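You operate a simulated robot arm through the tools that you are given. There is no shell and no other tool.

You run a simulated robot arm. Do the job below in one go: nothing can be reset, and whatever is moved stays where it is left.

Task
Play the red record at the speed printed on it.
Fine: record on the platter, arm clip to FREE, arm over the record, speed knob, then CUE.

Only the result counts: the job must be done as asked and must still hold three seconds after the hand-in. Knocking over, shifting, dropping, spilling or breaking anything else fails it.

Robot
A 7-joint arm with a two-finger parallel gripper, fixed in place. Base frame: the origin is at the foot of the arm, x ahead of it, y to its left, z up; the work surface is at about z = 0.855. Lengths are in m, angles in degrees, forces in N, time in s.
With the tool pointing down near the work surface it reaches from about 0.22 to 0.74 m from the base axis. Its first joint turns from -166.0 to 166.0 degrees. Payload 1.57 kg.
The tool frame sits at the grasp point between the pads (the TCP): z along the fingers, y along the line on which they close. The tips reach 0.03 m beyond it. The gripper opens to 0.11 m. The fingers are 0.024 m wide and 0.012 m thick; the gripper's body (0.048 by 0.112 m) begins 0.078 m behind the TCP.
Orientation is that of the tool frame in the base frame, as a unit quaternion [w, x, y, z]. With the fingers straight down and closing along the base's y, the tool's x points along the base's -x, its y along +y and its z along -z.

Tools
- The arm moves only by the tool move_arm. Its argument "targets" is a list of rows, each a list of 6 numbers: the shift along the tool's x, y, z in m, then the turn, a rotation vector about the tool's x, y, z in degrees. In form: [[dx, dy, dz, rx, ry, rz], ...]. A call has 1 to 20 rows; each row is the pose to reach, as a shift and turn from the pose commanded when the call began, along the tool's axes at that moment. "gripper" is the finger opening in m, from 0 to 0.11, set as the call begins (left out, the last holds). Each row takes 0.2 s and may step no farther than 0.05 m and 8.6 degrees from the row before; otherwise, or with a gripper value out of range, the whole call is refused. Where a pose cannot be reached the arm comes as near as it can. A force on the tool above 40 N (or 10 N above the force at the start of the call, whichever is more), or a blocked arm, ends the call early, and 0.2 s more pass. The fingers move at their own pace (about 0.045 m/s each) and stop on an object; they squeeze with about 25 N. The grip force told is the motor's: it shows also when the fingers shut on nothing. Time passes only in rows, and 0.2 s behind the last, so rows that repeat a pose let the fingers close. The reply holds the time, the measured pose of the TCP, the force on the tool along the base axes, the opening and the grip force, in the units named above and with some noise, with the torque about the TCP (base axes, N m) and any sound that the robot's microphone picked up.
- Cameras (640 x 400 px; columns grow to the right, rows downward): "scene" is fixed at [0.3973, -0.5016, 1.5861]; the picture's right is [1.00, -0.02, 0.00], its down [-0.01, -0.51, -0.86] and it looks along [0.02, 0.86, -0.51] (base axes); focal length 375 px, centre (320, 200). "wrist" rides on the gripper at [0.07, 0.016, -0.141] in the tool frame; the picture's right is [-0.23, 0.97, 0.00], its down [-0.85, -0.20, -0.48] and it looks along [-0.47, -0.11, 0.88] (tool axes); focal length 222 px, centre (320, 200).
- capture(camera): a new picture of that camera. No time passes.
- lift_body(by): slides the trunk up (or, below 0, down) by that many m; the arm rides with it, the base frame stays. It gives what a move gives, with no picture.
- measure_at(camera, pixels): for up to 12 pixels [column, row] of the newest picture of that camera ("zoom" is the newest enlarged one), the place [x, y, z] in the base frame of the surface seen there, good to about 0.002 m. No time passes.
- enlarge(camera, box): a new picture of the part [left, top, right, bottom] of that camera's present view, enlarged. No time passes.
- job_done(): hands the job in; it is judged then, once.

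Open the gripper and draw the arm clear of the work before you hand the job in, unless the task says otherwise.

The tools are called as a command line: name --pt "numbers of a row" for each row, then --argument value for the rest, lists and objects as JSON in quotes. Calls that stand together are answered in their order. move_arm: Moves the arm, as the interface text tells. Its arguments: {"type":"object","properties":{"targets":{"type":"array","items":{"type":"array","items":{"type":"number"}}},"gripper":{"type":"number"}},"required":["targets"]} The other tools are called the same way: lift_body (by) slides the trunk up or down; capture (camera) takes a picture; measure_at (camera, pixels) gives the place of the surface under pixels of a picture; enlarge (camera, box) takes an enlarged picture of a part of a camera's view; job_done () hands the job in.

At the start:

```text
clock: 0.0
tcp_pos: [0.2565, 0.4784, 1.1283]
orientation: [-0.001, 0.0, 1.0, 0.0]
contact_force: [0.5, 0.8, -0.1]
ft_torque: [-0.03, 0.0, 0.03]
gripper_width: 0.11
grip_force: 0.0
trunk travel left (down, up): [-0.5, 0.09]
```

scene: 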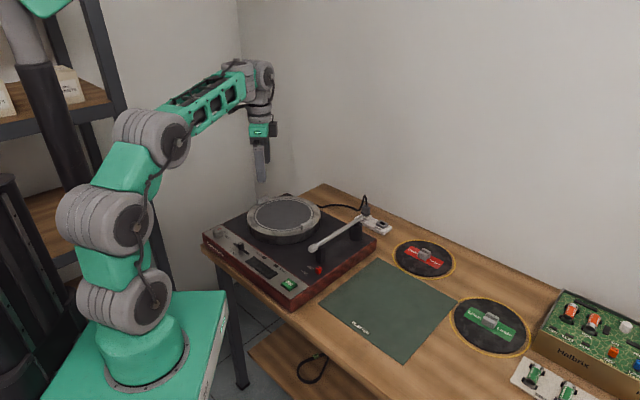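
wrist: 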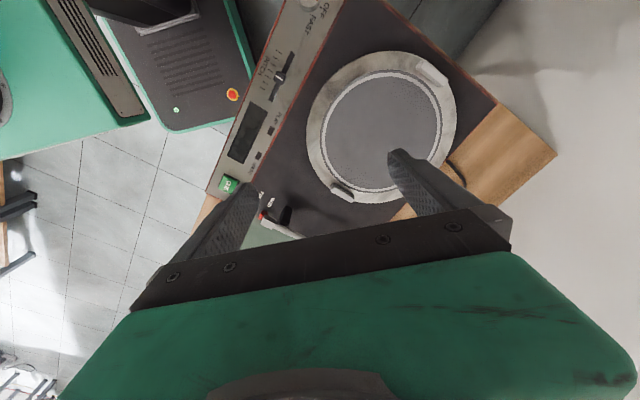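

The scene shows a turntable around (290,240), a red-labelled record near (425,258), and a green one near (490,325). I'll enlarge these to read the labels and controls.

enlarge --camera "scene" --box '[380, 225, 480, 288]'

enlarge --camera "scene" --box '[195, 180, 395, 305]'

enlarge --camera "wrist" --box '[200, 0, 480, 240]'

```text
6.35 times, centred on (430, 256) of scene
```

zoom: 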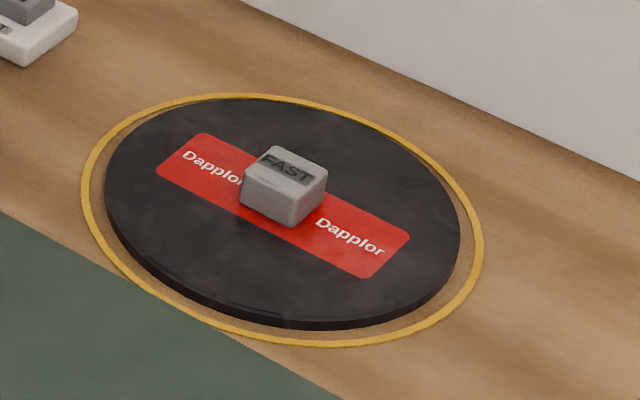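

```text
3.20 times, centred on (295, 242) of scene
```

zoom: 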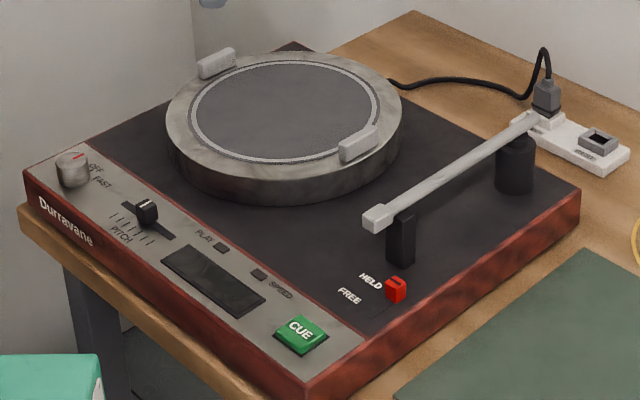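

```text
1.67 times, centred on (340, 120) of wrist
```

zoom: 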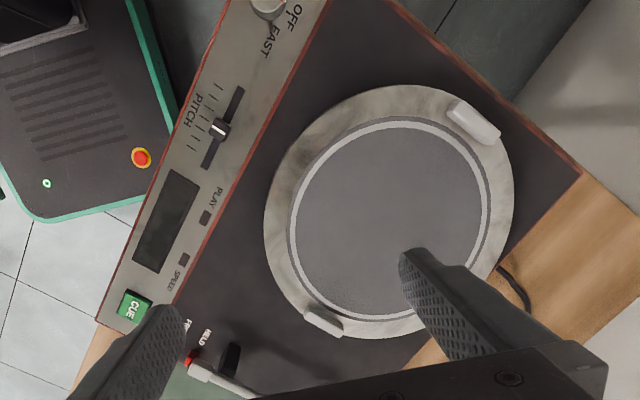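

The red record says FAST on its handle block. I'll measure the record, the handle, and get closer looks at the knob, clip, and plug.

enlarge --camera "scene" --box '[340, 185, 404, 245]'

measure_at --camera "zoom" --pixels '[[300, 100], [320, 200], [300, 300]]'

enlarge --camera "scene" --box '[195, 215, 275, 265]'

enlarge --camera "scene" --box '[270, 235, 350, 300]'

enlarge --camera "scene" --box '[440, 285, 640, 400]'

enlarge --camera "scene" --box '[380, 225, 480, 288]'

measure_at --camera "zoom" --pixels '[[275, 148], [327, 165], [291, 183], [244, 180], [284, 165], [107, 190], [459, 237], [215, 98], [300, 318], [170, 165], [385, 265], [60, 200]]'

```text
6.67 times, centred on (372, 215) of scene
```

zoom: 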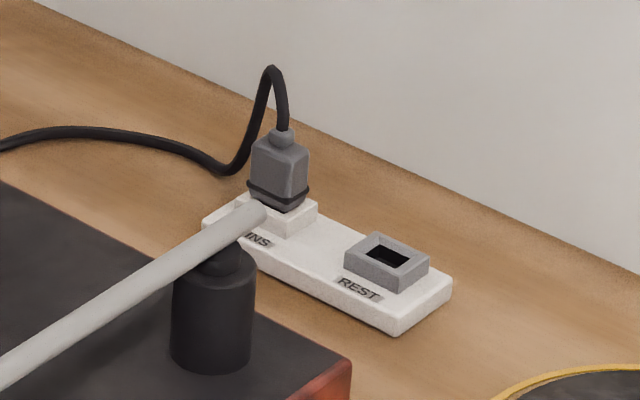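

```text
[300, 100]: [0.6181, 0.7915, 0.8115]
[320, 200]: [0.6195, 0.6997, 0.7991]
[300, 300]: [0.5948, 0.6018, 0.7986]
```

```text
8.00 times, centred on (235, 240) of scene
```

zoom: 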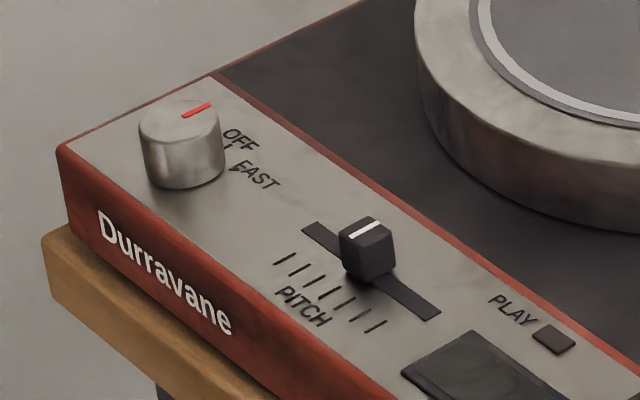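

```text
6.15 times, centred on (310, 268) of scene
```

zoom: 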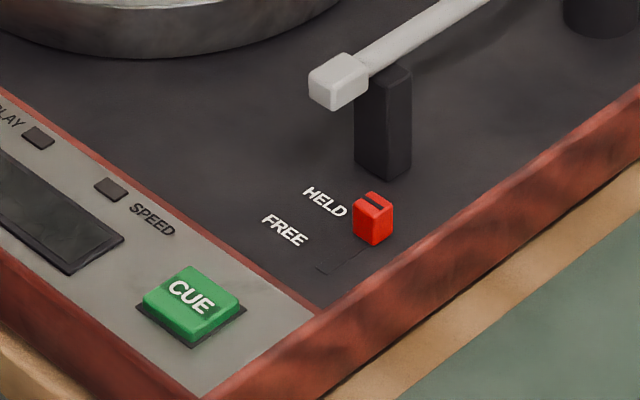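

```text
3.20 times, centred on (540, 342) of scene
```

zoom: 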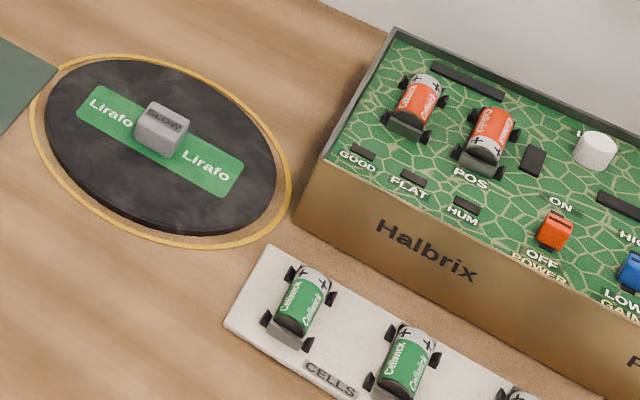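

```text
6.35 times, centred on (430, 256) of scene
```

zoom: 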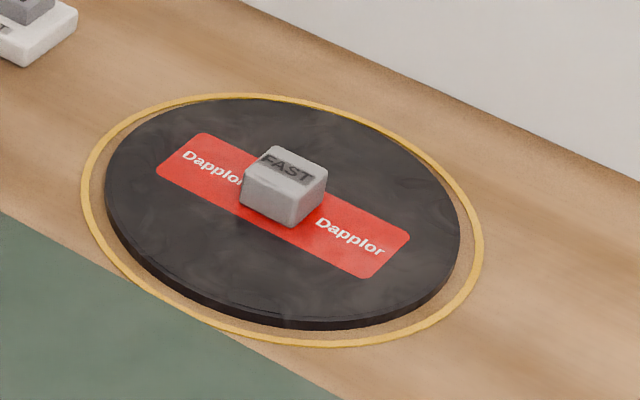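

```text
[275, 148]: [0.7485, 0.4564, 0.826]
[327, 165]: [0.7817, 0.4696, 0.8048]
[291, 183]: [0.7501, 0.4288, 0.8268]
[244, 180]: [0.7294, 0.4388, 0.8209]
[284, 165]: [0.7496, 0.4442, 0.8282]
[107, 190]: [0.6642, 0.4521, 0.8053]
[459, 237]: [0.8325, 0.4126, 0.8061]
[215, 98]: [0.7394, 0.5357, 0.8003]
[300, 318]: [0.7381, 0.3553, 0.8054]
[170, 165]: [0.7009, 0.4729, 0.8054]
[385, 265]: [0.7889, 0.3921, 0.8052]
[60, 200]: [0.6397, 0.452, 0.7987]
```

The table measures z≈0.80 from the scene camera, unlike the stated 0.855, so I cross-check with the wrist camera on the knob, platter, lugs, CUE button and fingertip. I take a fresh wrist picture enlarged first.

measure_at --camera "wrist" --pixels '[[385, 120], [315, 110], [433, 70], [342, 192], [315, 20], [229, 184], [278, 75], [245, 130], [500, 165], [400, 155], [190, 80], [282, 218]]'

enlarge --camera "scene" --box '[195, 180, 395, 305]'

measure_at --camera "zoom" --pixels '[[285, 110], [170, 120], [400, 110], [285, 50], [290, 172], [216, 60], [357, 142], [72, 157], [303, 330], [396, 280], [375, 215], [530, 125]]'

enlarge --camera "wrist" --box '[380, 30, 480, 110]'

```text
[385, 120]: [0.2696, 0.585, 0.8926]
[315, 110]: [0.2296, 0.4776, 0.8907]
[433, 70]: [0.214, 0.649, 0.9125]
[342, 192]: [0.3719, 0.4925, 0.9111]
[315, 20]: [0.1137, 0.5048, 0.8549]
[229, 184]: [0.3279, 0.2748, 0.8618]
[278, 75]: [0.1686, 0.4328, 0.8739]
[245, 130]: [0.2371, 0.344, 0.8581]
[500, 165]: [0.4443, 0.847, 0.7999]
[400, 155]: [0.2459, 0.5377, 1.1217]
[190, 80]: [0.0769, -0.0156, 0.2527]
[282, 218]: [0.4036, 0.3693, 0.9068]
```

```text
3.20 times, centred on (295, 242) of scene
```

zoom: 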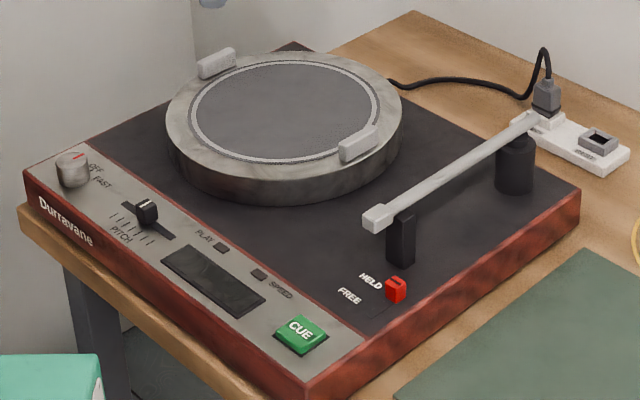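

```text
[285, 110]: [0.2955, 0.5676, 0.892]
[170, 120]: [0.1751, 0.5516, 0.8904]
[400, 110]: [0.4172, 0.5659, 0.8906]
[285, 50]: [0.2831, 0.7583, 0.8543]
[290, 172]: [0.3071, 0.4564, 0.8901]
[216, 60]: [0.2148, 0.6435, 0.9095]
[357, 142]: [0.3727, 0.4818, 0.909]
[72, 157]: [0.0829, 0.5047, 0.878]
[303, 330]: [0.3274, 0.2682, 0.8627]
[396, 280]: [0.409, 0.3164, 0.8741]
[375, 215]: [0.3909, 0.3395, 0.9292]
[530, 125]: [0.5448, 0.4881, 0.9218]
```

```text
5.00 times, centred on (430, 70) of wrist
```

zoom: 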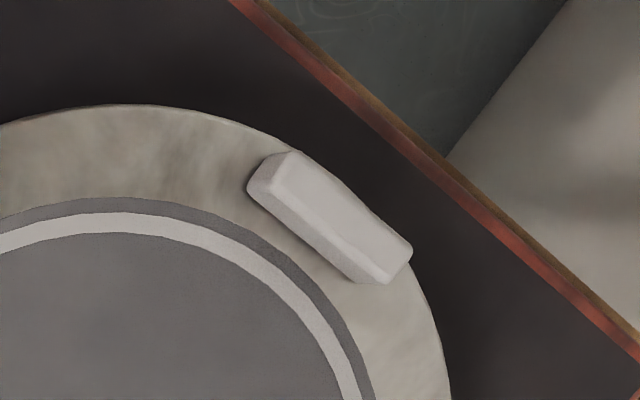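

The plinth deck is at z≈0.855, the platter top at 0.891, lugs near (0.214,0.646) and (0.373,0.487), so the platter centre is about (0.293,0.567). The record handle at (0.75,0.444) is 0.87 m out, so it will need a tilted tool. I move the hand toward the record at a safe height to look from closer, with the closing line turned along the label.

move_arm --pt "-0.0404 -0.0173 0 0 0 -5.94" --pt "-0.0809 -0.0345 0 0 0 -11.88" --pt "-0.1213 -0.0518 0 0 0 -17.8" --pt "-0.1618 -0.069 0 0 0 -23.75" --pt "-0.2022 -0.0863 0 0 0 -29.7" --pt "-0.2426 -0.1035 0 0 0 -35.6" --pt "-0.2831 -0.1208 0 0 0 -41.6" --pt "-0.3235 -0.138 0.0 0 0 -47.5"

capture --camera "wrist"

capture --camera "scene"

```text
clock: 1.8
tcp_pos: [0.5802, 0.3403, 1.1287]
orientation: [-0.001, -0.404, 0.915, -0.001]
contact_force: [-0.6, -0.1, -0.1]
ft_torque: [-0.02, 0.01, 0.02]
gripper_width: 0.11
grip_force: 0.1
trunk travel left (down, up): [-0.5, 0.09]
```

```text
taken
```

wrist: 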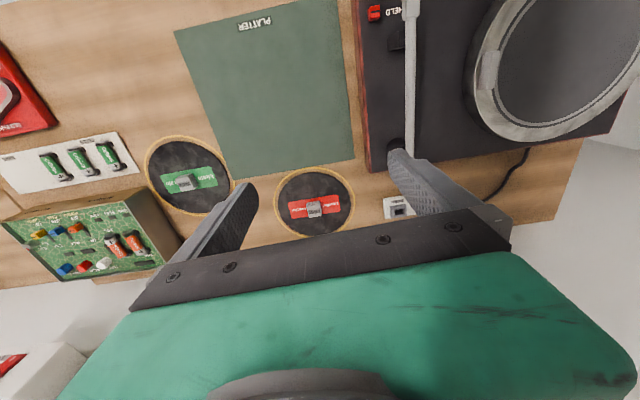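

```text
taken
```

scene: 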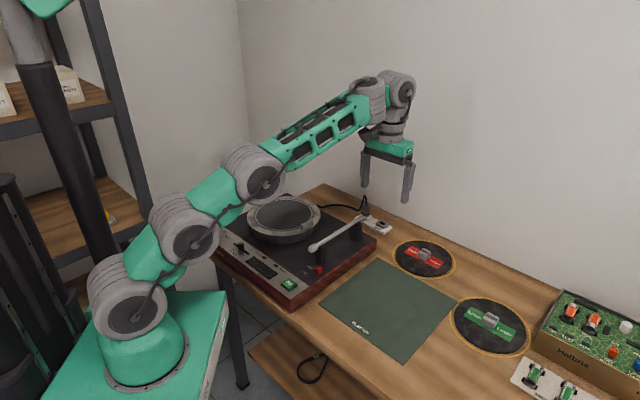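

The wrist view shows the record at (315,207) and the mat with text at (255,22). I enlarge the record handle and the mat text.

enlarge --camera "wrist" --box '[170, 0, 450, 180]'

enlarge --camera "wrist" --box '[275, 165, 357, 240]'

measure_at --camera "zoom" --pixels '[[320, 215], [320, 245], [270, 240], [370, 240], [20, 200], [600, 230], [300, 60], [330, 380], [115, 250], [515, 235], [315, 185], [315, 285]]'

```text
2.22 times, centred on (310, 90) of wrist
```

zoom: 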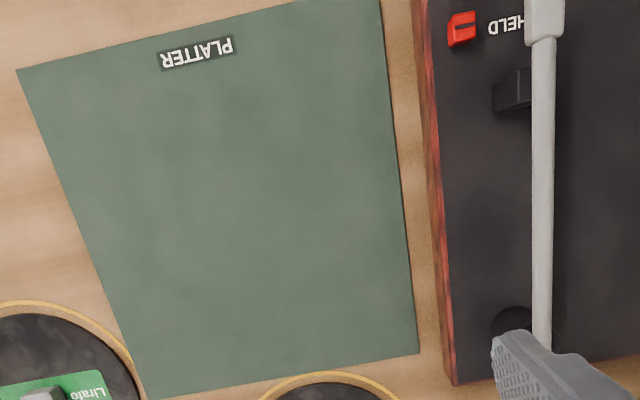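

```text
5.33 times, centred on (316, 202) of wrist
```

zoom: 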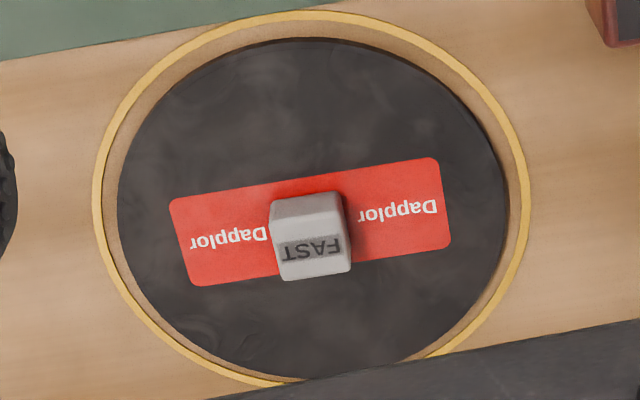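

```text
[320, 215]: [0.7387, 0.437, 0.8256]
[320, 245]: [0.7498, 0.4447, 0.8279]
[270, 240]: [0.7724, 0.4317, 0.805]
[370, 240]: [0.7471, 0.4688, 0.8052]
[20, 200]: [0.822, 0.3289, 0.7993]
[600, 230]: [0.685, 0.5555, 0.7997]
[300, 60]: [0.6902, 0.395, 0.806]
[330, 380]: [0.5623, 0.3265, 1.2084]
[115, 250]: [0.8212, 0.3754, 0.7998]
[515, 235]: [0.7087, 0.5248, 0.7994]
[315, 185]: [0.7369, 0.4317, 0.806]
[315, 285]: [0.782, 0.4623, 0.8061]
```

The handle block is about 3 cm wide, top at z≈0.828. I measure label corners in this zoom to get the handle's exact orientation.

measure_at --camera "zoom" --pixels '[[178, 208], [194, 278], [430, 165], [442, 240], [276, 250], [283, 275], [347, 265], [342, 228], [280, 228], [312, 255], [300, 262], [330, 240]]'

enlarge --camera "scene" --box '[405, 235, 445, 270]'

measure_at --camera "zoom" --pixels '[[290, 150], [340, 190], [300, 200], [350, 230], [260, 210]]'

```text
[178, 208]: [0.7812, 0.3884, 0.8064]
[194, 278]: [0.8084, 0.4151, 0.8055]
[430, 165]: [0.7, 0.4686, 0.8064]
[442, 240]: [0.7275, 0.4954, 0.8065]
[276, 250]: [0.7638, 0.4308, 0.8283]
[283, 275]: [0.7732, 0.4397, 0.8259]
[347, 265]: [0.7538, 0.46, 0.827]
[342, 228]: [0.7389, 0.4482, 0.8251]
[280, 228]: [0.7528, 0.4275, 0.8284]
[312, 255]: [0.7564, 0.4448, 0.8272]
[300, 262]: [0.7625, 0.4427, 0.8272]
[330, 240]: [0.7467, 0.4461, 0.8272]
```

```text
11.43 times, centred on (425, 252) of scene
```

zoom: 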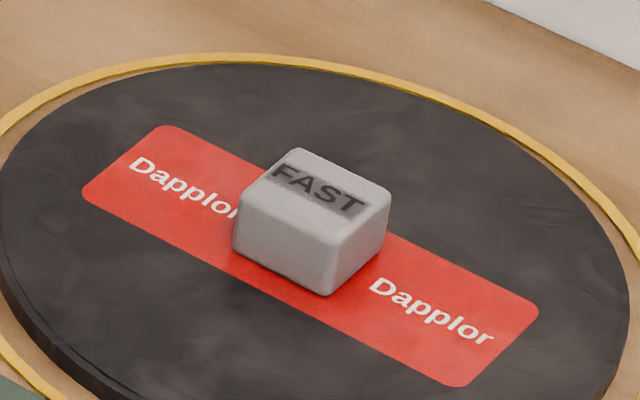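

```text
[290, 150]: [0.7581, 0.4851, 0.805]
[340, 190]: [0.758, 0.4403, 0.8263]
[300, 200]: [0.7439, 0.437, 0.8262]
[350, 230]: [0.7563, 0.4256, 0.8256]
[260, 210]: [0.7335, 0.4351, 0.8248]
```

The label runs at 135° with the handle centred at about (0.754,0.442), so I trim the yaw by 2.5° and narrow the fingers to 0.07. Then I move with a 40° outward tilt to a pose above the handle.

move_arm --pt "0 0 0 0 0 2.5" --gripper 0.07

move_arm --pt "-0.0259 -0.0073 0.027 0 -5.71 0" --pt "-0.0517 -0.0145 0.054 0 -11.43 0" --pt "-0.0776 -0.0218 0.081 0 -17.14 0" --pt "-0.1034 -0.0291 0.108 0 -22.86 0" --pt "-0.1293 -0.0364 0.135 0 -28.57 0" --pt "-0.1551 -0.0436 0.162 0 -34.29 0" --pt "-0.181 -0.0509 0.189 0 -40 0"

capture --camera "wrist"

capture --camera "scene"

```text
clock: 2.2
tcp_pos: [0.5794, 0.3403, 1.1301]
orientation: [0.0, -0.383, 0.924, 0.0]
contact_force: [-1.3, 0.3, 0.1]
ft_torque: [0.0, 0.02, 0.0]
gripper_width: 0.0757
grip_force: 0.3
trunk travel left (down, up): [-0.5, 0.09]
```

```text
clock: 3.8
tcp_pos: [0.7525, 0.4352, 0.9433]
orientation: [0.317, -0.36, 0.867, 0.133]
contact_force: [0.4, -0.6, -0.4]
ft_torque: [0.01, 0.02, 0.02]
gripper_width: 0.07
grip_force: 0.1
out of reach, approached as far as the arm can: row 4, 5, 6, 7
trunk travel left (down, up): [-0.5, 0.09]
```

```text
taken
```

wrist: 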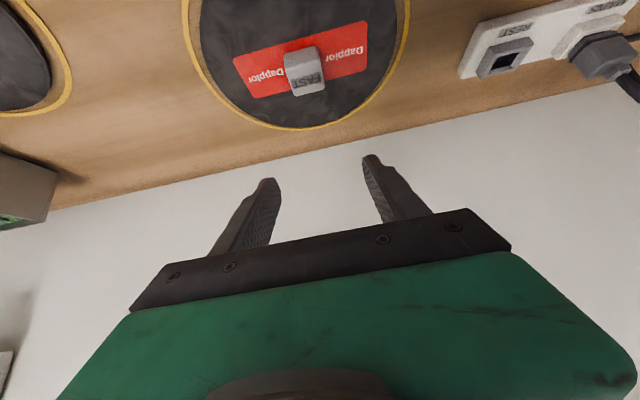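

```text
taken
```

scene: 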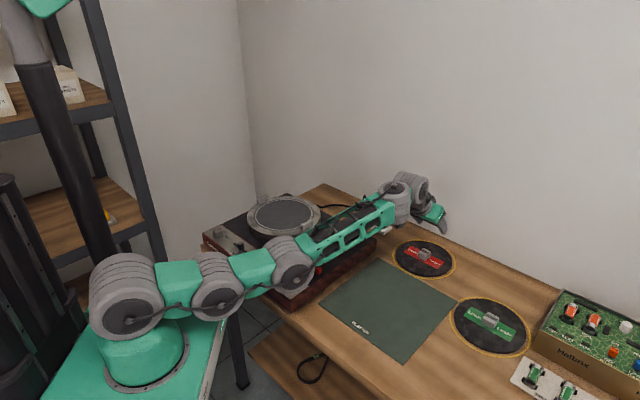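

The orientation is right and the TCP is at (0.7525,0.4352,0.943), with the arm close to fully stretched. I lower straight down by 0.05 first and read where it really goes.

move_arm --pt "0.0161 0 0.0192 0 0 0" --pt "0.0322 0 0.0383 0 0 0"

capture --camera "scene"

capture --camera "wrist"

```text
clock: 4.4
tcp_pos: [0.7553, 0.4375, 0.8904]
orientation: [0.316, -0.361, 0.868, 0.131]
contact_force: [-0.2, 0.4, -0.3]
ft_torque: [0.02, 0.0, 0.02]
gripper_width: 0.0698
grip_force: 0.1
trunk travel left (down, up): [-0.5, 0.09]
```

```text
taken
```

scene: 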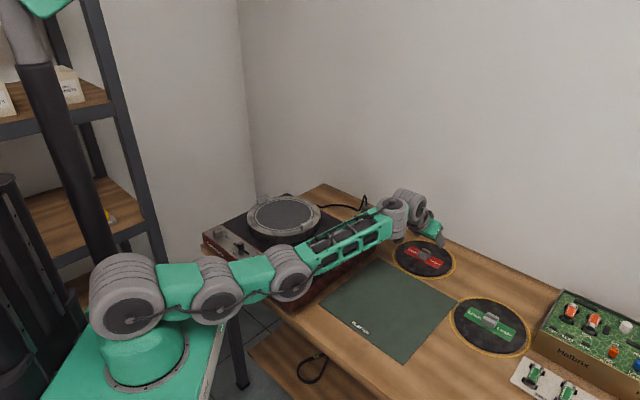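

```text
taken
```

wrist: 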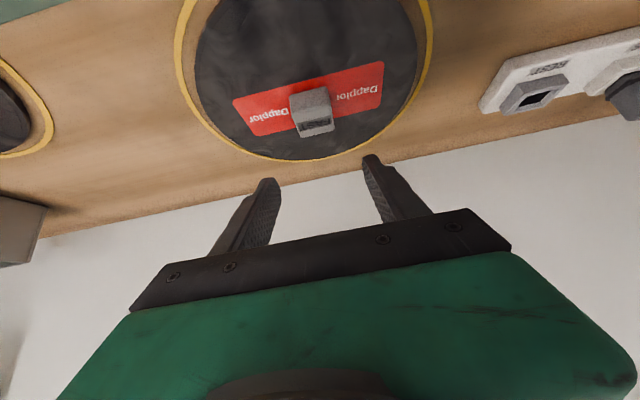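

The TCP is at (0.755,0.4375,0.890) and tracking. Before going lower I check how high the elbow and forearm sit over the turntable corner and tonearm.

measure_at --camera "scene" --pixels '[[292, 275], [292, 298], [318, 272], [340, 262], [350, 240], [385, 235], [395, 215], [412, 205], [270, 300], [245, 275], [215, 290], [308, 245]]'

enlarge --camera "scene" --box '[250, 170, 470, 310]'

```text
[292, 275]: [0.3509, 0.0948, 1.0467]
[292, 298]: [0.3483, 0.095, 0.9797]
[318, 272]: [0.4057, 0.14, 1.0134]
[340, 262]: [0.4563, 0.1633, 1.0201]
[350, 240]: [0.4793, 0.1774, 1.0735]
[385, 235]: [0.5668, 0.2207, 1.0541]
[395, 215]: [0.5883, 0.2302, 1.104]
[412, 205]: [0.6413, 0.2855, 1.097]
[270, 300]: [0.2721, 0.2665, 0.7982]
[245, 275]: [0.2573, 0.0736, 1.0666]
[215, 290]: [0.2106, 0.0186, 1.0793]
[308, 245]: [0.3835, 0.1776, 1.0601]
```

```text
2.86 times, centred on (360, 240) of scene
```

zoom: 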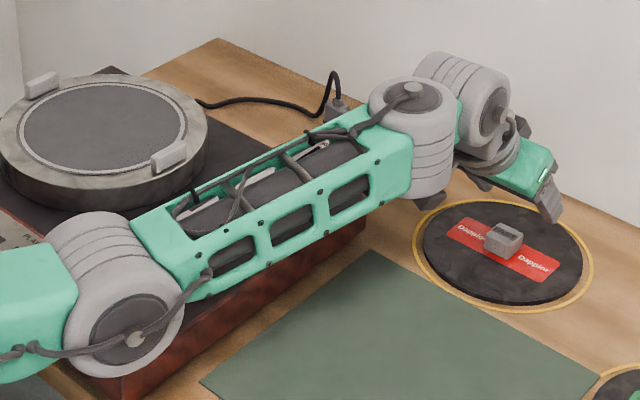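

The forearm underside stays at about z≥1.0, well clear. I shift 8 mm inward and 4 mm along the closing line while lowering, stopping about 10 mm above final height to check.

move_arm --pt "0.0102 0.0041 0.0004 0 0 0" --pt "0.021 0.0041 0.0133 0 0 0" --pt "0.0326 0.0041 0.0268 0 0 0" --pt "0.0326 0.0041 0.0268 0 0 0"

capture --camera "wrist"

enlarge --camera "scene" --box '[390, 200, 470, 285]'

```text
clock: 5.4
tcp_pos: [0.7516, 0.4387, 0.8525]
orientation: [0.316, -0.36, 0.868, 0.13]
contact_force: [0.4, 0.8, 0.4]
ft_torque: [-0.02, -0.02, 0.01]
gripper_width: 0.0701
grip_force: 0.0
out of reach, approached as far as the arm can: row 1, 2, 3, 4
trunk travel left (down, up): [-0.5, 0.09]
```

```text
taken
```

wrist: 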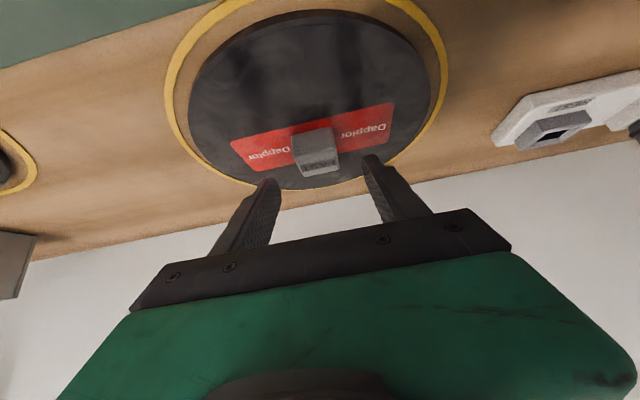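

```text
4.71 times, centred on (430, 242) of scene
```

zoom: 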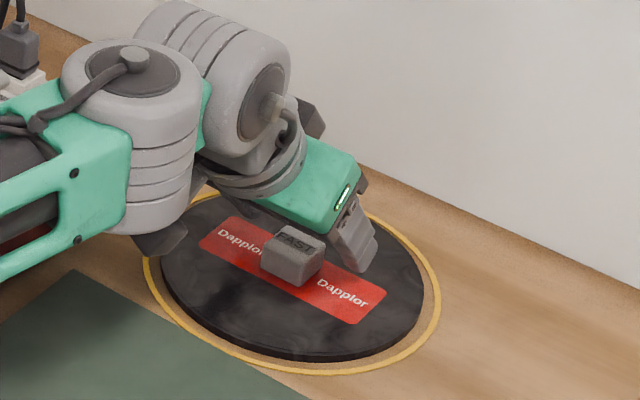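

The arm sits ~6 mm further out than asked (stretched-elbow limit) but the fingers straddle the handle laterally well (y offset <1 mm). I lower another 12 mm vertically.

move_arm --pt "0.0039 0 0.0046 0 0 0" --pt "0.0077 0 0.0092 0 0 0" --pt "0.0077 0 0.0092 0 0 0"

capture --camera "wrist"

enlarge --camera "scene" --box '[390, 200, 470, 285]'

```text
clock: 6.2
tcp_pos: [0.7528, 0.4378, 0.8395]
orientation: [0.316, -0.36, 0.868, 0.132]
contact_force: [-0.3, 0.3, 0.8]
ft_torque: [-0.01, 0.02, 0.01]
gripper_width: 0.0702
grip_force: 0.1
trunk travel left (down, up): [-0.5, 0.09]
```

```text
taken
```

wrist: 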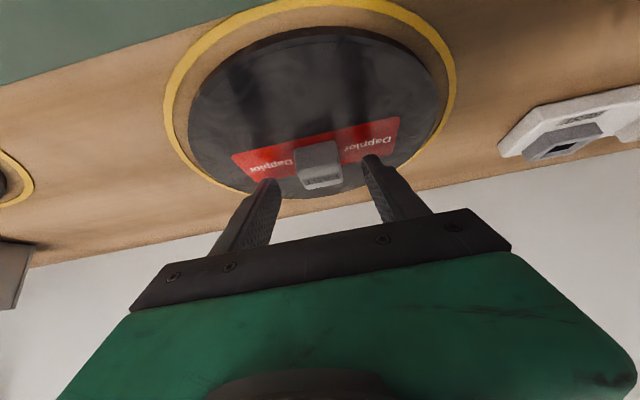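

```text
4.71 times, centred on (430, 242) of scene
```

zoom: 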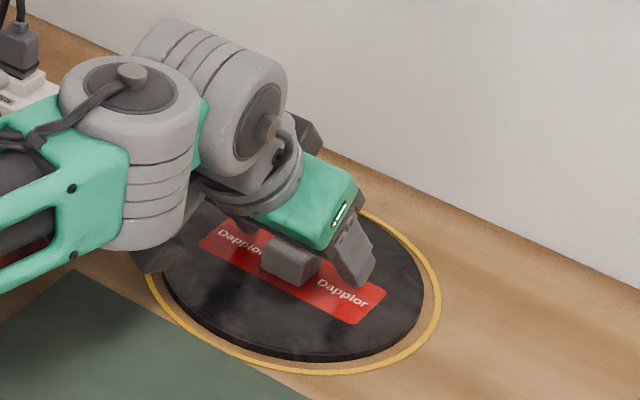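

The TCP is at (0.7528,0.4378,0.8395) with fingers either side of the handle and no contact. I close the gripper.

move_arm --pt "0 0 0 0 0 0" --pt "0 0 0 0 0 0" --pt "0 0 0 0 0 0" --pt "0 0 0 0 0 0" --pt "0 0 0 0 0 0" --gripper 0.0

capture --camera "wrist"

```text
clock: 7.4
tcp_pos: [0.752, 0.4382, 0.8405]
orientation: [0.316, -0.359, 0.868, 0.13]
contact_force: [-0.5, -0.1, 0.2]
ft_torque: [0.07, 0.03, 0.0]
gripper_width: 0.0314
grip_force: 24.5
trunk travel left (down, up): [-0.5, 0.09]
```

```text
taken
```

wrist: 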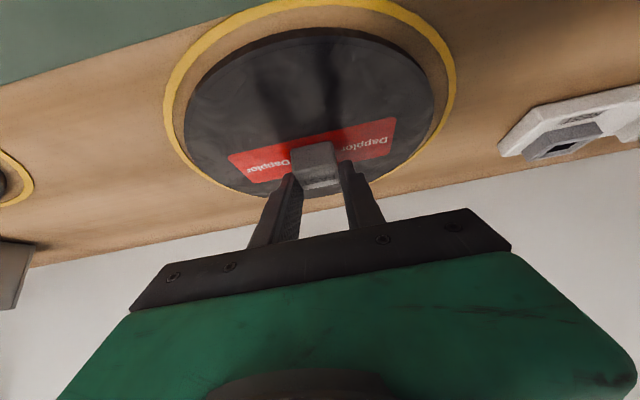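

Grip is firm at 0.0314 m. I lift with the trunk (purely vertical), 0.03 m first to check that the record comes along level.

lift_body --by 0.03

enlarge --camera "scene" --box '[380, 180, 490, 290]'

capture --camera "wrist"

```text
clock: 8.2
tcp_pos: [0.7533, 0.4378, 0.8703]
orientation: [0.315, -0.36, 0.868, 0.132]
contact_force: [-0.2, 1.0, -2.1]
ft_torque: [0.02, -0.02, 0.0]
gripper_width: 0.0311
grip_force: 24.8
trunk travel left (down, up): [-0.53, 0.06]
```

```text
3.64 times, centred on (435, 235) of scene
```

zoom: 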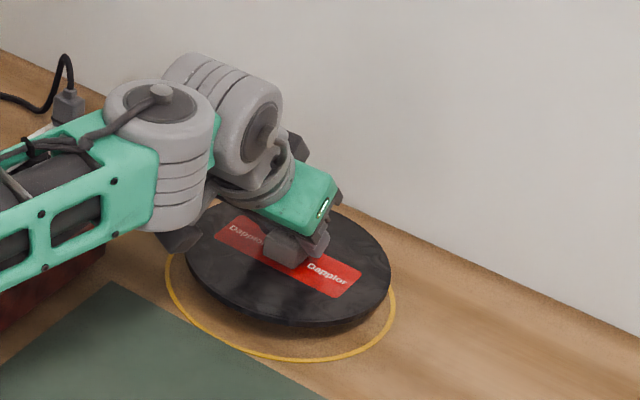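

```text
taken
```

wrist: 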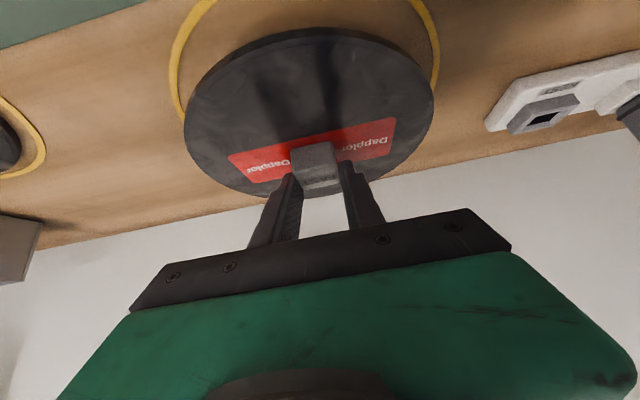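

The record comes up level with about 2 N load. I lift the remaining 0.06 m.

lift_body --by 0.06

capture --camera "scene"

```text
clock: 9.2
tcp_pos: [0.752, 0.4372, 0.9298]
orientation: [0.316, -0.361, 0.868, 0.131]
contact_force: [-0.3, 0.5, -1.4]
ft_torque: [-0.02, 0.0, -0.04]
gripper_width: 0.0312
grip_force: 25.1
trunk travel left (down, up): [-0.59, 0.0]
```

```text
taken
```

scene: 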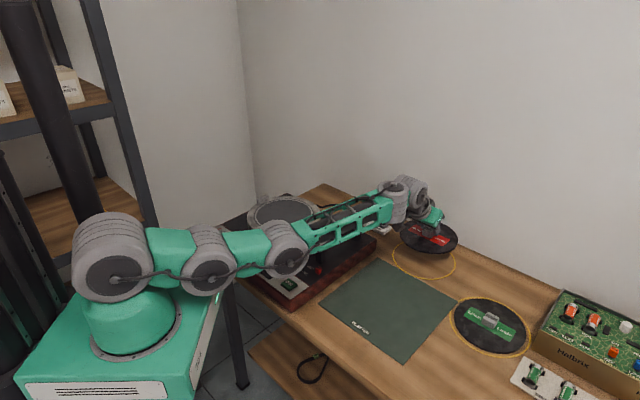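

Clear of the table at z≈0.93. I retreat along the tool axis, up and inward, to get the record well above tonearm height.

move_arm --pt "0.0006 0.0057 -0.0345 0 0 0" --pt "0.0012 0.0113 -0.0689 0 0 0" --pt "0.0018 0.017 -0.1034 0 0 0" --pt "0.0024 0.0226 -0.1378 0 0 0" --pt "0.003 0.0283 -0.1723 0 0 0"

capture --camera "scene"

```text
clock: 10.3
tcp_pos: [0.7521, 0.4375, 0.93]
orientation: [0.316, -0.36, 0.868, 0.131]
contact_force: [-0.8, -0.6, -0.8]
ft_torque: [0.04, 0.0, -0.01]
gripper_width: 0.0316
grip_force: 25.1
out of reach, approached as far as the arm can: row 1, 2, 3, 4, 5
trunk travel left (down, up): [-0.59, 0.0]
```

```text
taken
```

scene: 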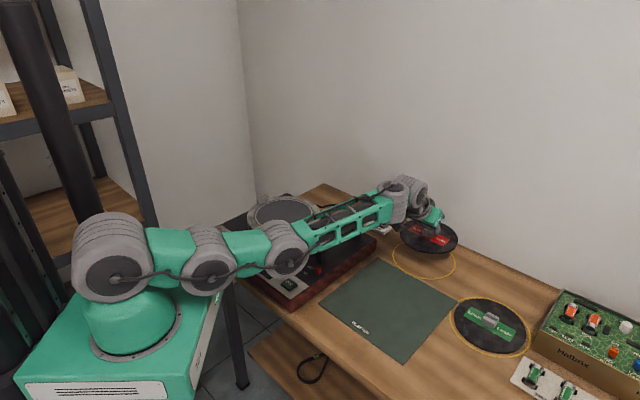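

The inward retreat was refused as out of reach, with nothing moved; the arm is likely at a stretched singularity or a wrist limit. I test a pure vertical rise of 0.04 m.

move_arm --pt "-0.0129 0 -0.0153 0 0 0" --pt "-0.0257 0 -0.0306 0 0 0"

```text
clock: 10.9
tcp_pos: [0.7538, 0.4384, 0.9695]
orientation: [0.315, -0.36, 0.869, 0.131]
contact_force: [1.0, -0.3, -0.9]
ft_torque: [-0.02, 0.02, 0.02]
gripper_width: 0.0314
grip_force: 25.0
trunk travel left (down, up): [-0.59, 0.0]
```

The vertical rise works. I go up another 0.08 m and, in a second call, try a small inward shift.

move_arm --pt "-0.0171 0 -0.0204 0 0 0" --pt "-0.0343 0 -0.0409 0 0 0" --pt "-0.0514 0 -0.0613 0 0 0"

move_arm --pt "0.0115 0.003 -0.0096 0 0 0" --pt "0.023 0.006 -0.0193 0 0 0"

capture --camera "scene"

```text
clock: 11.8
tcp_pos: [0.7511, 0.4374, 1.0482]
orientation: [0.315, -0.36, 0.868, 0.131]
contact_force: [0.3, 1.0, -1.4]
ft_torque: [0.0, -0.04, 0.0]
gripper_width: 0.0315
grip_force: 25.5
trunk travel left (down, up): [-0.59, 0.0]
```

```text
clock: 12.3
tcp_pos: [0.7499, 0.4376, 1.0522]
orientation: [0.316, -0.36, 0.868, 0.131]
contact_force: [0.5, -0.9, -1.4]
ft_torque: [0.02, -0.01, -0.02]
gripper_width: 0.0315
grip_force: 24.9
out of reach, approached as far as the arm can: row 1, 2
trunk travel left (down, up): [-0.59, 0.0]
```

```text
taken
```

scene: 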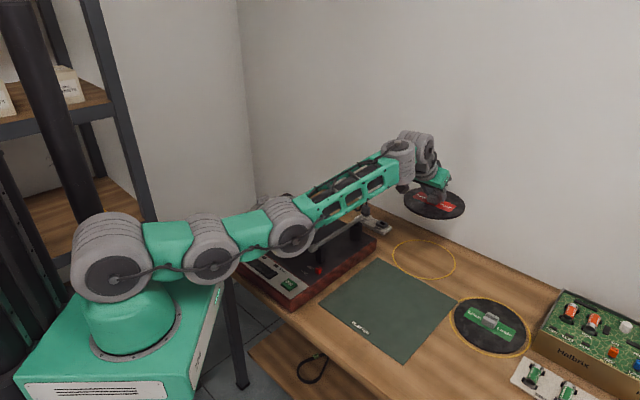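

The arm is now bent concave-up (elbow at (290,225) below the shoulder–wrist line), near straight, so inward moves are ill-conditioned. I try holding a small inward target over many rows so the solver can converge, and watch the elbow.

move_arm --pt "0.0077 0.0 -0.0064 0 0 0" --pt "0.0153 0.0 -0.0129 0 0 0" --pt "0.0153 0 -0.0129 0 0 0" --pt "0.0153 0 -0.0129 0 0 0" --pt "0.0153 0 -0.0129 0 0 0" --pt "0.0153 0 -0.0129 0 0 0" --pt "0.0153 0 -0.0129 0 0 0" --pt "0.0153 0 -0.0129 0 0 0"

capture --camera "scene"

measure_at --camera "scene" --pixels '[[110, 265], [112, 215], [213, 262], [210, 213], [290, 240], [288, 200], [400, 145], [600, 200], [500, 200], [440, 120]]'

```text
clock: 14.2
tcp_pos: [0.7525, 0.4304, 1.0526]
orientation: [0.315, -0.36, 0.868, 0.131]
contact_force: [0.7, -0.1, -0.7]
ft_torque: [-0.01, 0.02, 0.03]
gripper_width: 0.0314
grip_force: 24.9
out of reach, approached as far as the arm can: row 1, 2, 3, 4, 5, 6, 7, 8
trunk travel left (down, up): [-0.59, 0.0]
```

```text
taken
```

scene: 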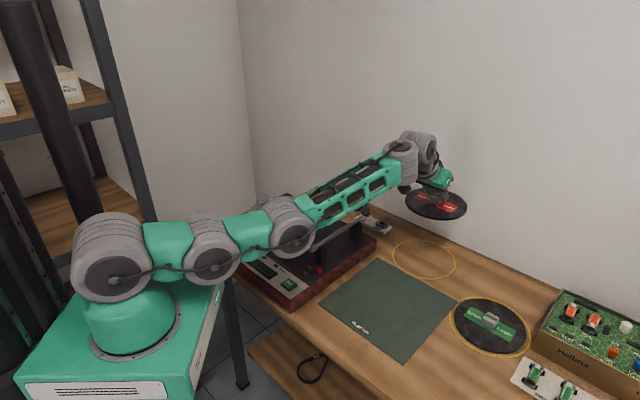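

```text
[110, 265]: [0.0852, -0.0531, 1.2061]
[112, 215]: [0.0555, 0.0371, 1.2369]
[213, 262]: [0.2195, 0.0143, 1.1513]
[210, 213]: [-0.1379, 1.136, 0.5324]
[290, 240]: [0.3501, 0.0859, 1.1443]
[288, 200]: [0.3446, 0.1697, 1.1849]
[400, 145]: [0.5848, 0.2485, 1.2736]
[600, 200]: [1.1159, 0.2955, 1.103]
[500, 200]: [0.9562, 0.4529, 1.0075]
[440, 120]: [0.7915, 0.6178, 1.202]
```

The wall plane is at about 0.998 m outward, and the record's outer edge is near 0.93. Since the linkage is bent the wrong way (concave-up), I extend 3 cm outward and slightly up, to straighten the arm, before coming down into the elbow-up bend.

move_arm --pt "-0.0116 -0.0031 0.001 0 0 0" --pt "-0.0231 -0.0062 0.002 0 0 0" --pt "-0.0347 -0.0093 0.003 0 0 0" --pt "-0.0347 -0.0093 0.003 0 0 0"

capture --camera "scene"

```text
clock: 15.2
tcp_pos: [0.7704, 0.4369, 1.0699]
orientation: [0.316, -0.36, 0.868, 0.131]
contact_force: [0.3, 0.5, -0.9]
ft_torque: [0.0, 0.01, -0.01]
gripper_width: 0.0313
grip_force: 25.3
out of reach, approached as far as the arm can: row 2, 3, 4
trunk travel left (down, up): [-0.59, 0.0]
```

```text
taken
```

scene: 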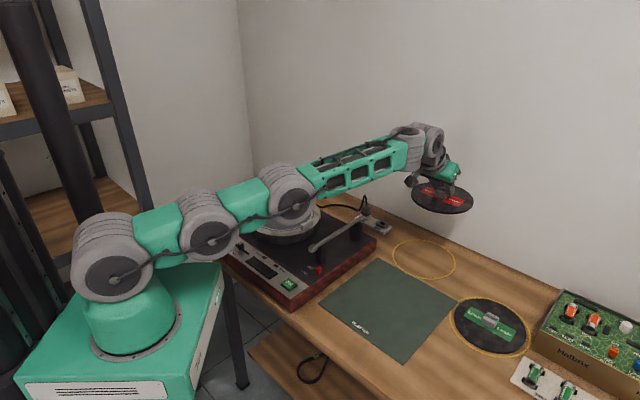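

The arm has flipped to the elbow-up side: joints at (208,222) and (292,193) now lie above the shoulder–wrist line. Now I try moving inward with slight lift.

move_arm --pt "0.0191 0.0088 -0.0187 0 0 0" --pt "0.0382 0.0175 -0.0374 0 0 0" --pt "0.0574 0.0263 -0.0562 0 0 0" --pt "0.0765 0.035 -0.0749 0 0 0"

capture --camera "scene"

```text
clock: 16.1
tcp_pos: [0.7517, 0.4227, 1.0854]
orientation: [0.314, -0.36, 0.868, 0.131]
contact_force: [0.0, 0.2, -1.0]
ft_torque: [-0.02, 0.03, -0.03]
gripper_width: 0.031
grip_force: 25.1
out of reach, approached as far as the arm can: row 1, 2, 3, 4
trunk travel left (down, up): [-0.59, 0.0]
```

```text
taken
```

scene: 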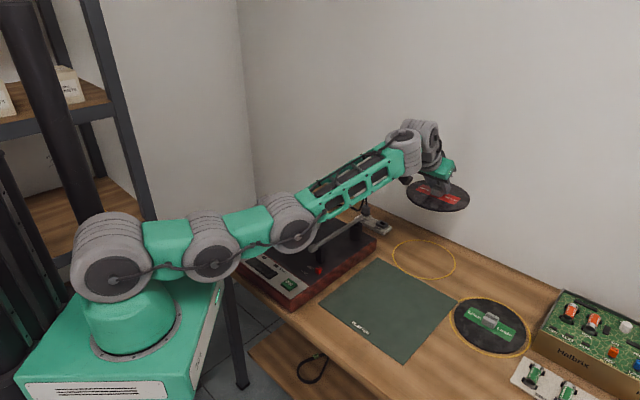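

Asked to come inward, the solver bends the arm the wrong way again. It seems the wrist can't hold the 40° outward tilt except when stretched. Tilting the record in the air is harmless, so I rotate the tool back to vertical about the wrist point, which carries the record inward over the mat. I'll pivot it flat later.

move_arm --pt "0.0327 0 -0.0023 0 8 0" --pt "0.0648 0 -0.0091 0 16 0" --pt "0.0956 0 -0.0203 0 24 0" --pt "0.1245 0 -0.0357 0 32 0" --pt "0.151 0 -0.055 0 40 0"

capture --camera "scene"

capture --camera "wrist"

```text
clock: 17.4
tcp_pos: [0.6424, 0.3145, 1.0298]
orientation: [-0.001, -0.383, 0.924, -0.001]
contact_force: [-0.4, -0.4, -1.2]
ft_torque: [0.01, 0.0, -0.03]
gripper_width: 0.0312
grip_force: 25.3
trunk travel left (down, up): [-0.59, 0.0]
```

```text
taken
```

scene: 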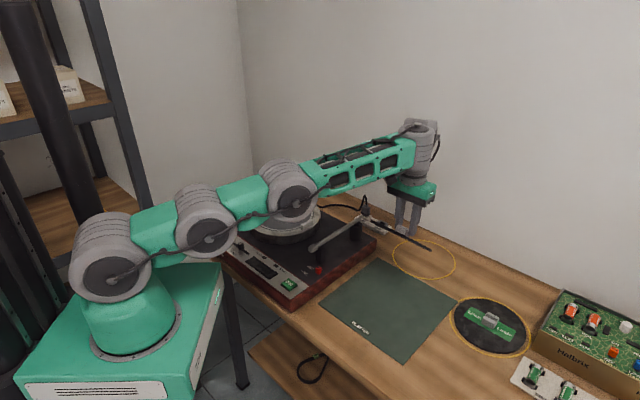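

```text
taken
```

wrist: 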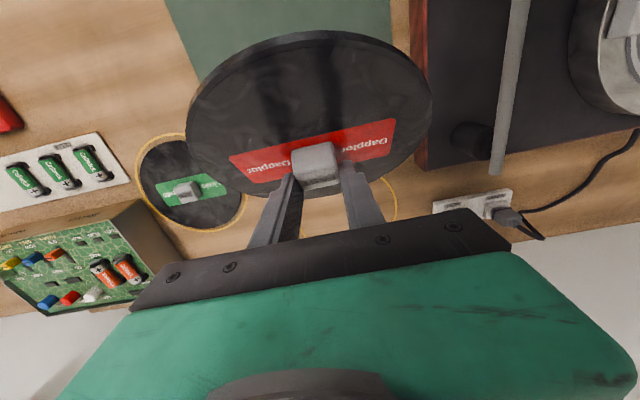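

The tool is vertical and the arm is now properly elbow-up, with the record held at 40° (outer edge low). I measure the mat to choose a landing spot.

measure_at --camera "scene" --pixels '[[380, 263], [452, 308], [402, 358], [325, 303], [390, 300], [390, 330], [350, 305], [372, 253], [425, 255], [365, 222], [430, 250]]'

enlarge --camera "scene" --box '[310, 180, 470, 370]'

```text
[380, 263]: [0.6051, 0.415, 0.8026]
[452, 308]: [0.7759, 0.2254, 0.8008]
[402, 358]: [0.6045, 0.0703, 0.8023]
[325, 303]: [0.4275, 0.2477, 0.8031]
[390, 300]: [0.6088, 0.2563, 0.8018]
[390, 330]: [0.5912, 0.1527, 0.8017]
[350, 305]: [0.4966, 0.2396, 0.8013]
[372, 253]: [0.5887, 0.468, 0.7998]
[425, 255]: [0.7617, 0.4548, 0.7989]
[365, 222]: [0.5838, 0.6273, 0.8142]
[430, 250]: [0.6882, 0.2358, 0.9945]
```

```text
2.11 times, centred on (390, 275) of scene
```

zoom: 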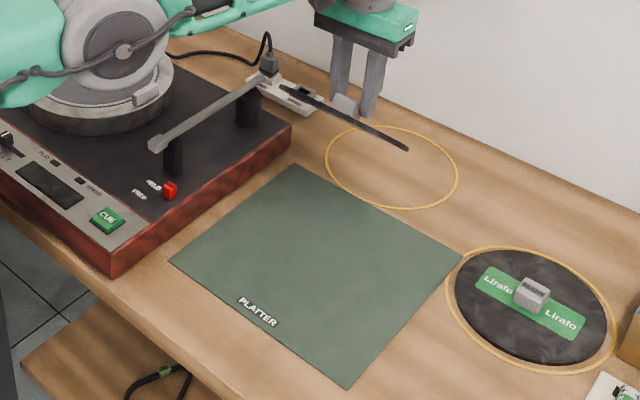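

The mat is centred at about (0.603,0.240), top z≈0.802. I bring the tilted record over it so its low outer edge hovers about 2 cm above the mat.

move_arm --pt "0.0102 -0.0062 0.03 0 0 0" --pt "0.0205 -0.0124 0.06 0 0 0" --pt "0.0307 -0.0186 0.09 0 0 0" --pt "0.0409 -0.0248 0.12 0 0 0"

enlarge --camera "scene" --box '[310, 180, 470, 370]'

capture --camera "wrist"

```text
clock: 18.4
tcp_pos: [0.6337, 0.2687, 0.9112]
orientation: [0.002, -0.383, 0.924, 0.0]
contact_force: [-1.3, -0.7, -0.9]
ft_torque: [0.02, 0.01, 0.0]
gripper_width: 0.0313
grip_force: 25.3
trunk travel left (down, up): [-0.59, 0.0]
```

```text
2.11 times, centred on (390, 275) of scene
```

zoom: 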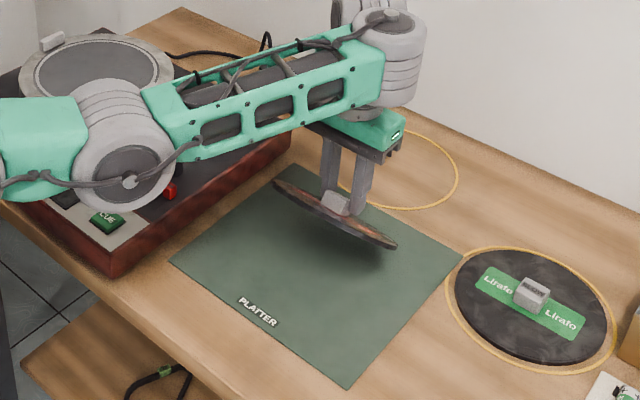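

```text
taken
```

wrist: 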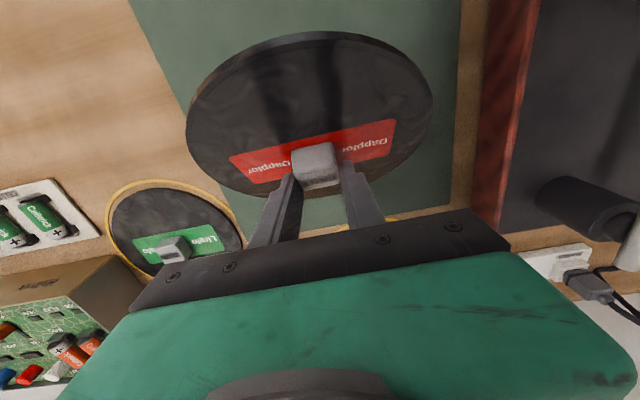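

The record hovers correctly over the mat. I lower until the outer edge touches, then follow an arc (down and inward) that lets the record pivot in the grip without sliding on the mat; first part only, then check.

move_arm --pt "0 0 0.01 0 0 0" --pt "0 0 0.0189 0 0 0" --pt "0.0047 0 0.0226 0 0 0" --pt "0.0092 0 0.0266 0 0 0" --pt "0.0135 0 0.0308 0 0 0"

enlarge --camera "scene" --box '[340, 220, 460, 330]'

capture --camera "wrist"

```text
clock: 19.6
tcp_pos: [0.6228, 0.2585, 0.8813]
orientation: [-0.001, -0.383, 0.924, 0.001]
contact_force: [2.1, 1.2, 8.6]
ft_torque: [0.46, -0.54, 0.0]
gripper_width: 0.0318
grip_force: 25.4
trunk travel left (down, up): [-0.59, 0.0]
```

```text
3.64 times, centred on (400, 275) of scene
```

zoom: 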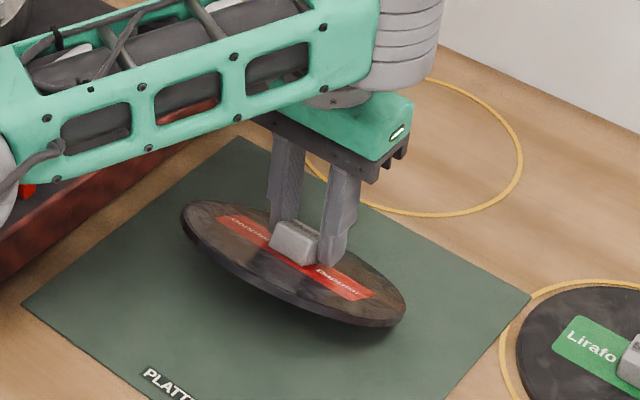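

```text
taken
```

wrist: 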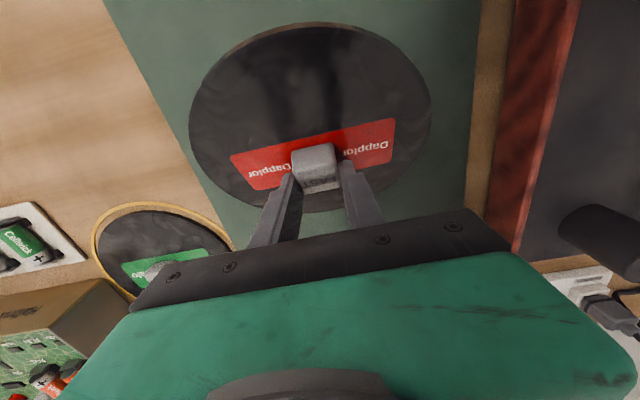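

It pivots smoothly in the grip (8.6 N vertical, mat unmoved). I continue the arc to about 8° remaining.

move_arm --pt "0.0039 0 0.0046 0 0 0" --pt "0.0075 0 0.0093 0 0 0" --pt "0.0107 0 0.0144 0 0 0" --pt "0.0136 0 0.0196 0 0 0" --pt "0.0161 0 0.025 0 0 0"

enlarge --camera "scene" --box '[340, 220, 460, 330]'

```text
clock: 20.8
tcp_pos: [0.6133, 0.2493, 0.8779]
orientation: [-0.004, -0.383, 0.924, 0.001]
contact_force: [0.3, 1.2, 4.5]
ft_torque: [0.36, -0.33, 0.01]
gripper_width: 0.0312
grip_force: 25.3
out of reach, approached as far as the arm can: row 2, 3, 4, 5
trunk travel left (down, up): [-0.59, 0.0]
```

```text
3.64 times, centred on (400, 275) of scene
```

zoom: 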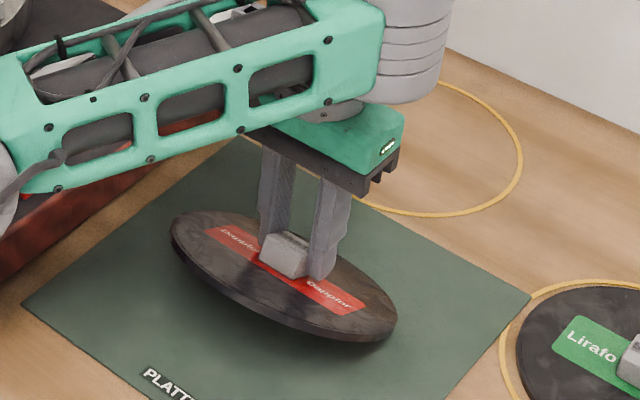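

Going lower is limited with the trunk at its top, while the mat hasn't moved (its corners at (22,303) and (530,297) are unchanged). I'll lower with the trunk instead, alternating with small inward moves.

lift_body --by -0.012

move_arm --pt "0.006 0 0 0 0 0"

enlarge --camera "scene" --box '[340, 220, 460, 330]'

```text
clock: 21.4
tcp_pos: [0.6145, 0.2481, 0.8644]
orientation: [-0.005, -0.382, 0.924, 0.001]
contact_force: [1.5, -1.6, 4.6]
ft_torque: [0.26, -0.39, -0.1]
gripper_width: 0.0313
grip_force: 24.8
trunk travel left (down, up): [-0.578, 0.012]
```

```text
clock: 21.8
tcp_pos: [0.6115, 0.2468, 0.8642]
orientation: [-0.005, -0.384, 0.923, 0.0]
contact_force: [1.5, 1.2, 5.6]
ft_torque: [0.46, -0.4, 0.02]
gripper_width: 0.0316
grip_force: 24.9
trunk travel left (down, up): [-0.578, 0.012]
```

```text
3.64 times, centred on (400, 275) of scene
```

zoom: 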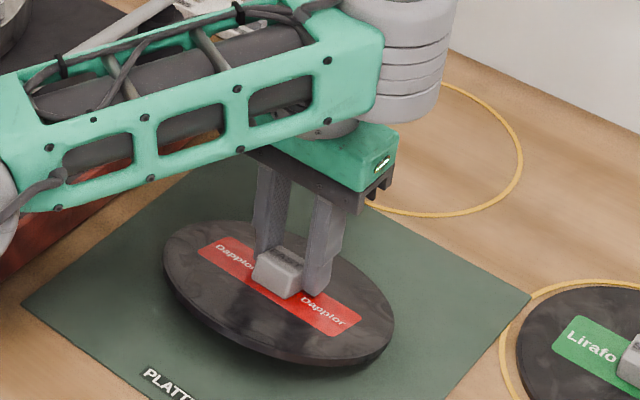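

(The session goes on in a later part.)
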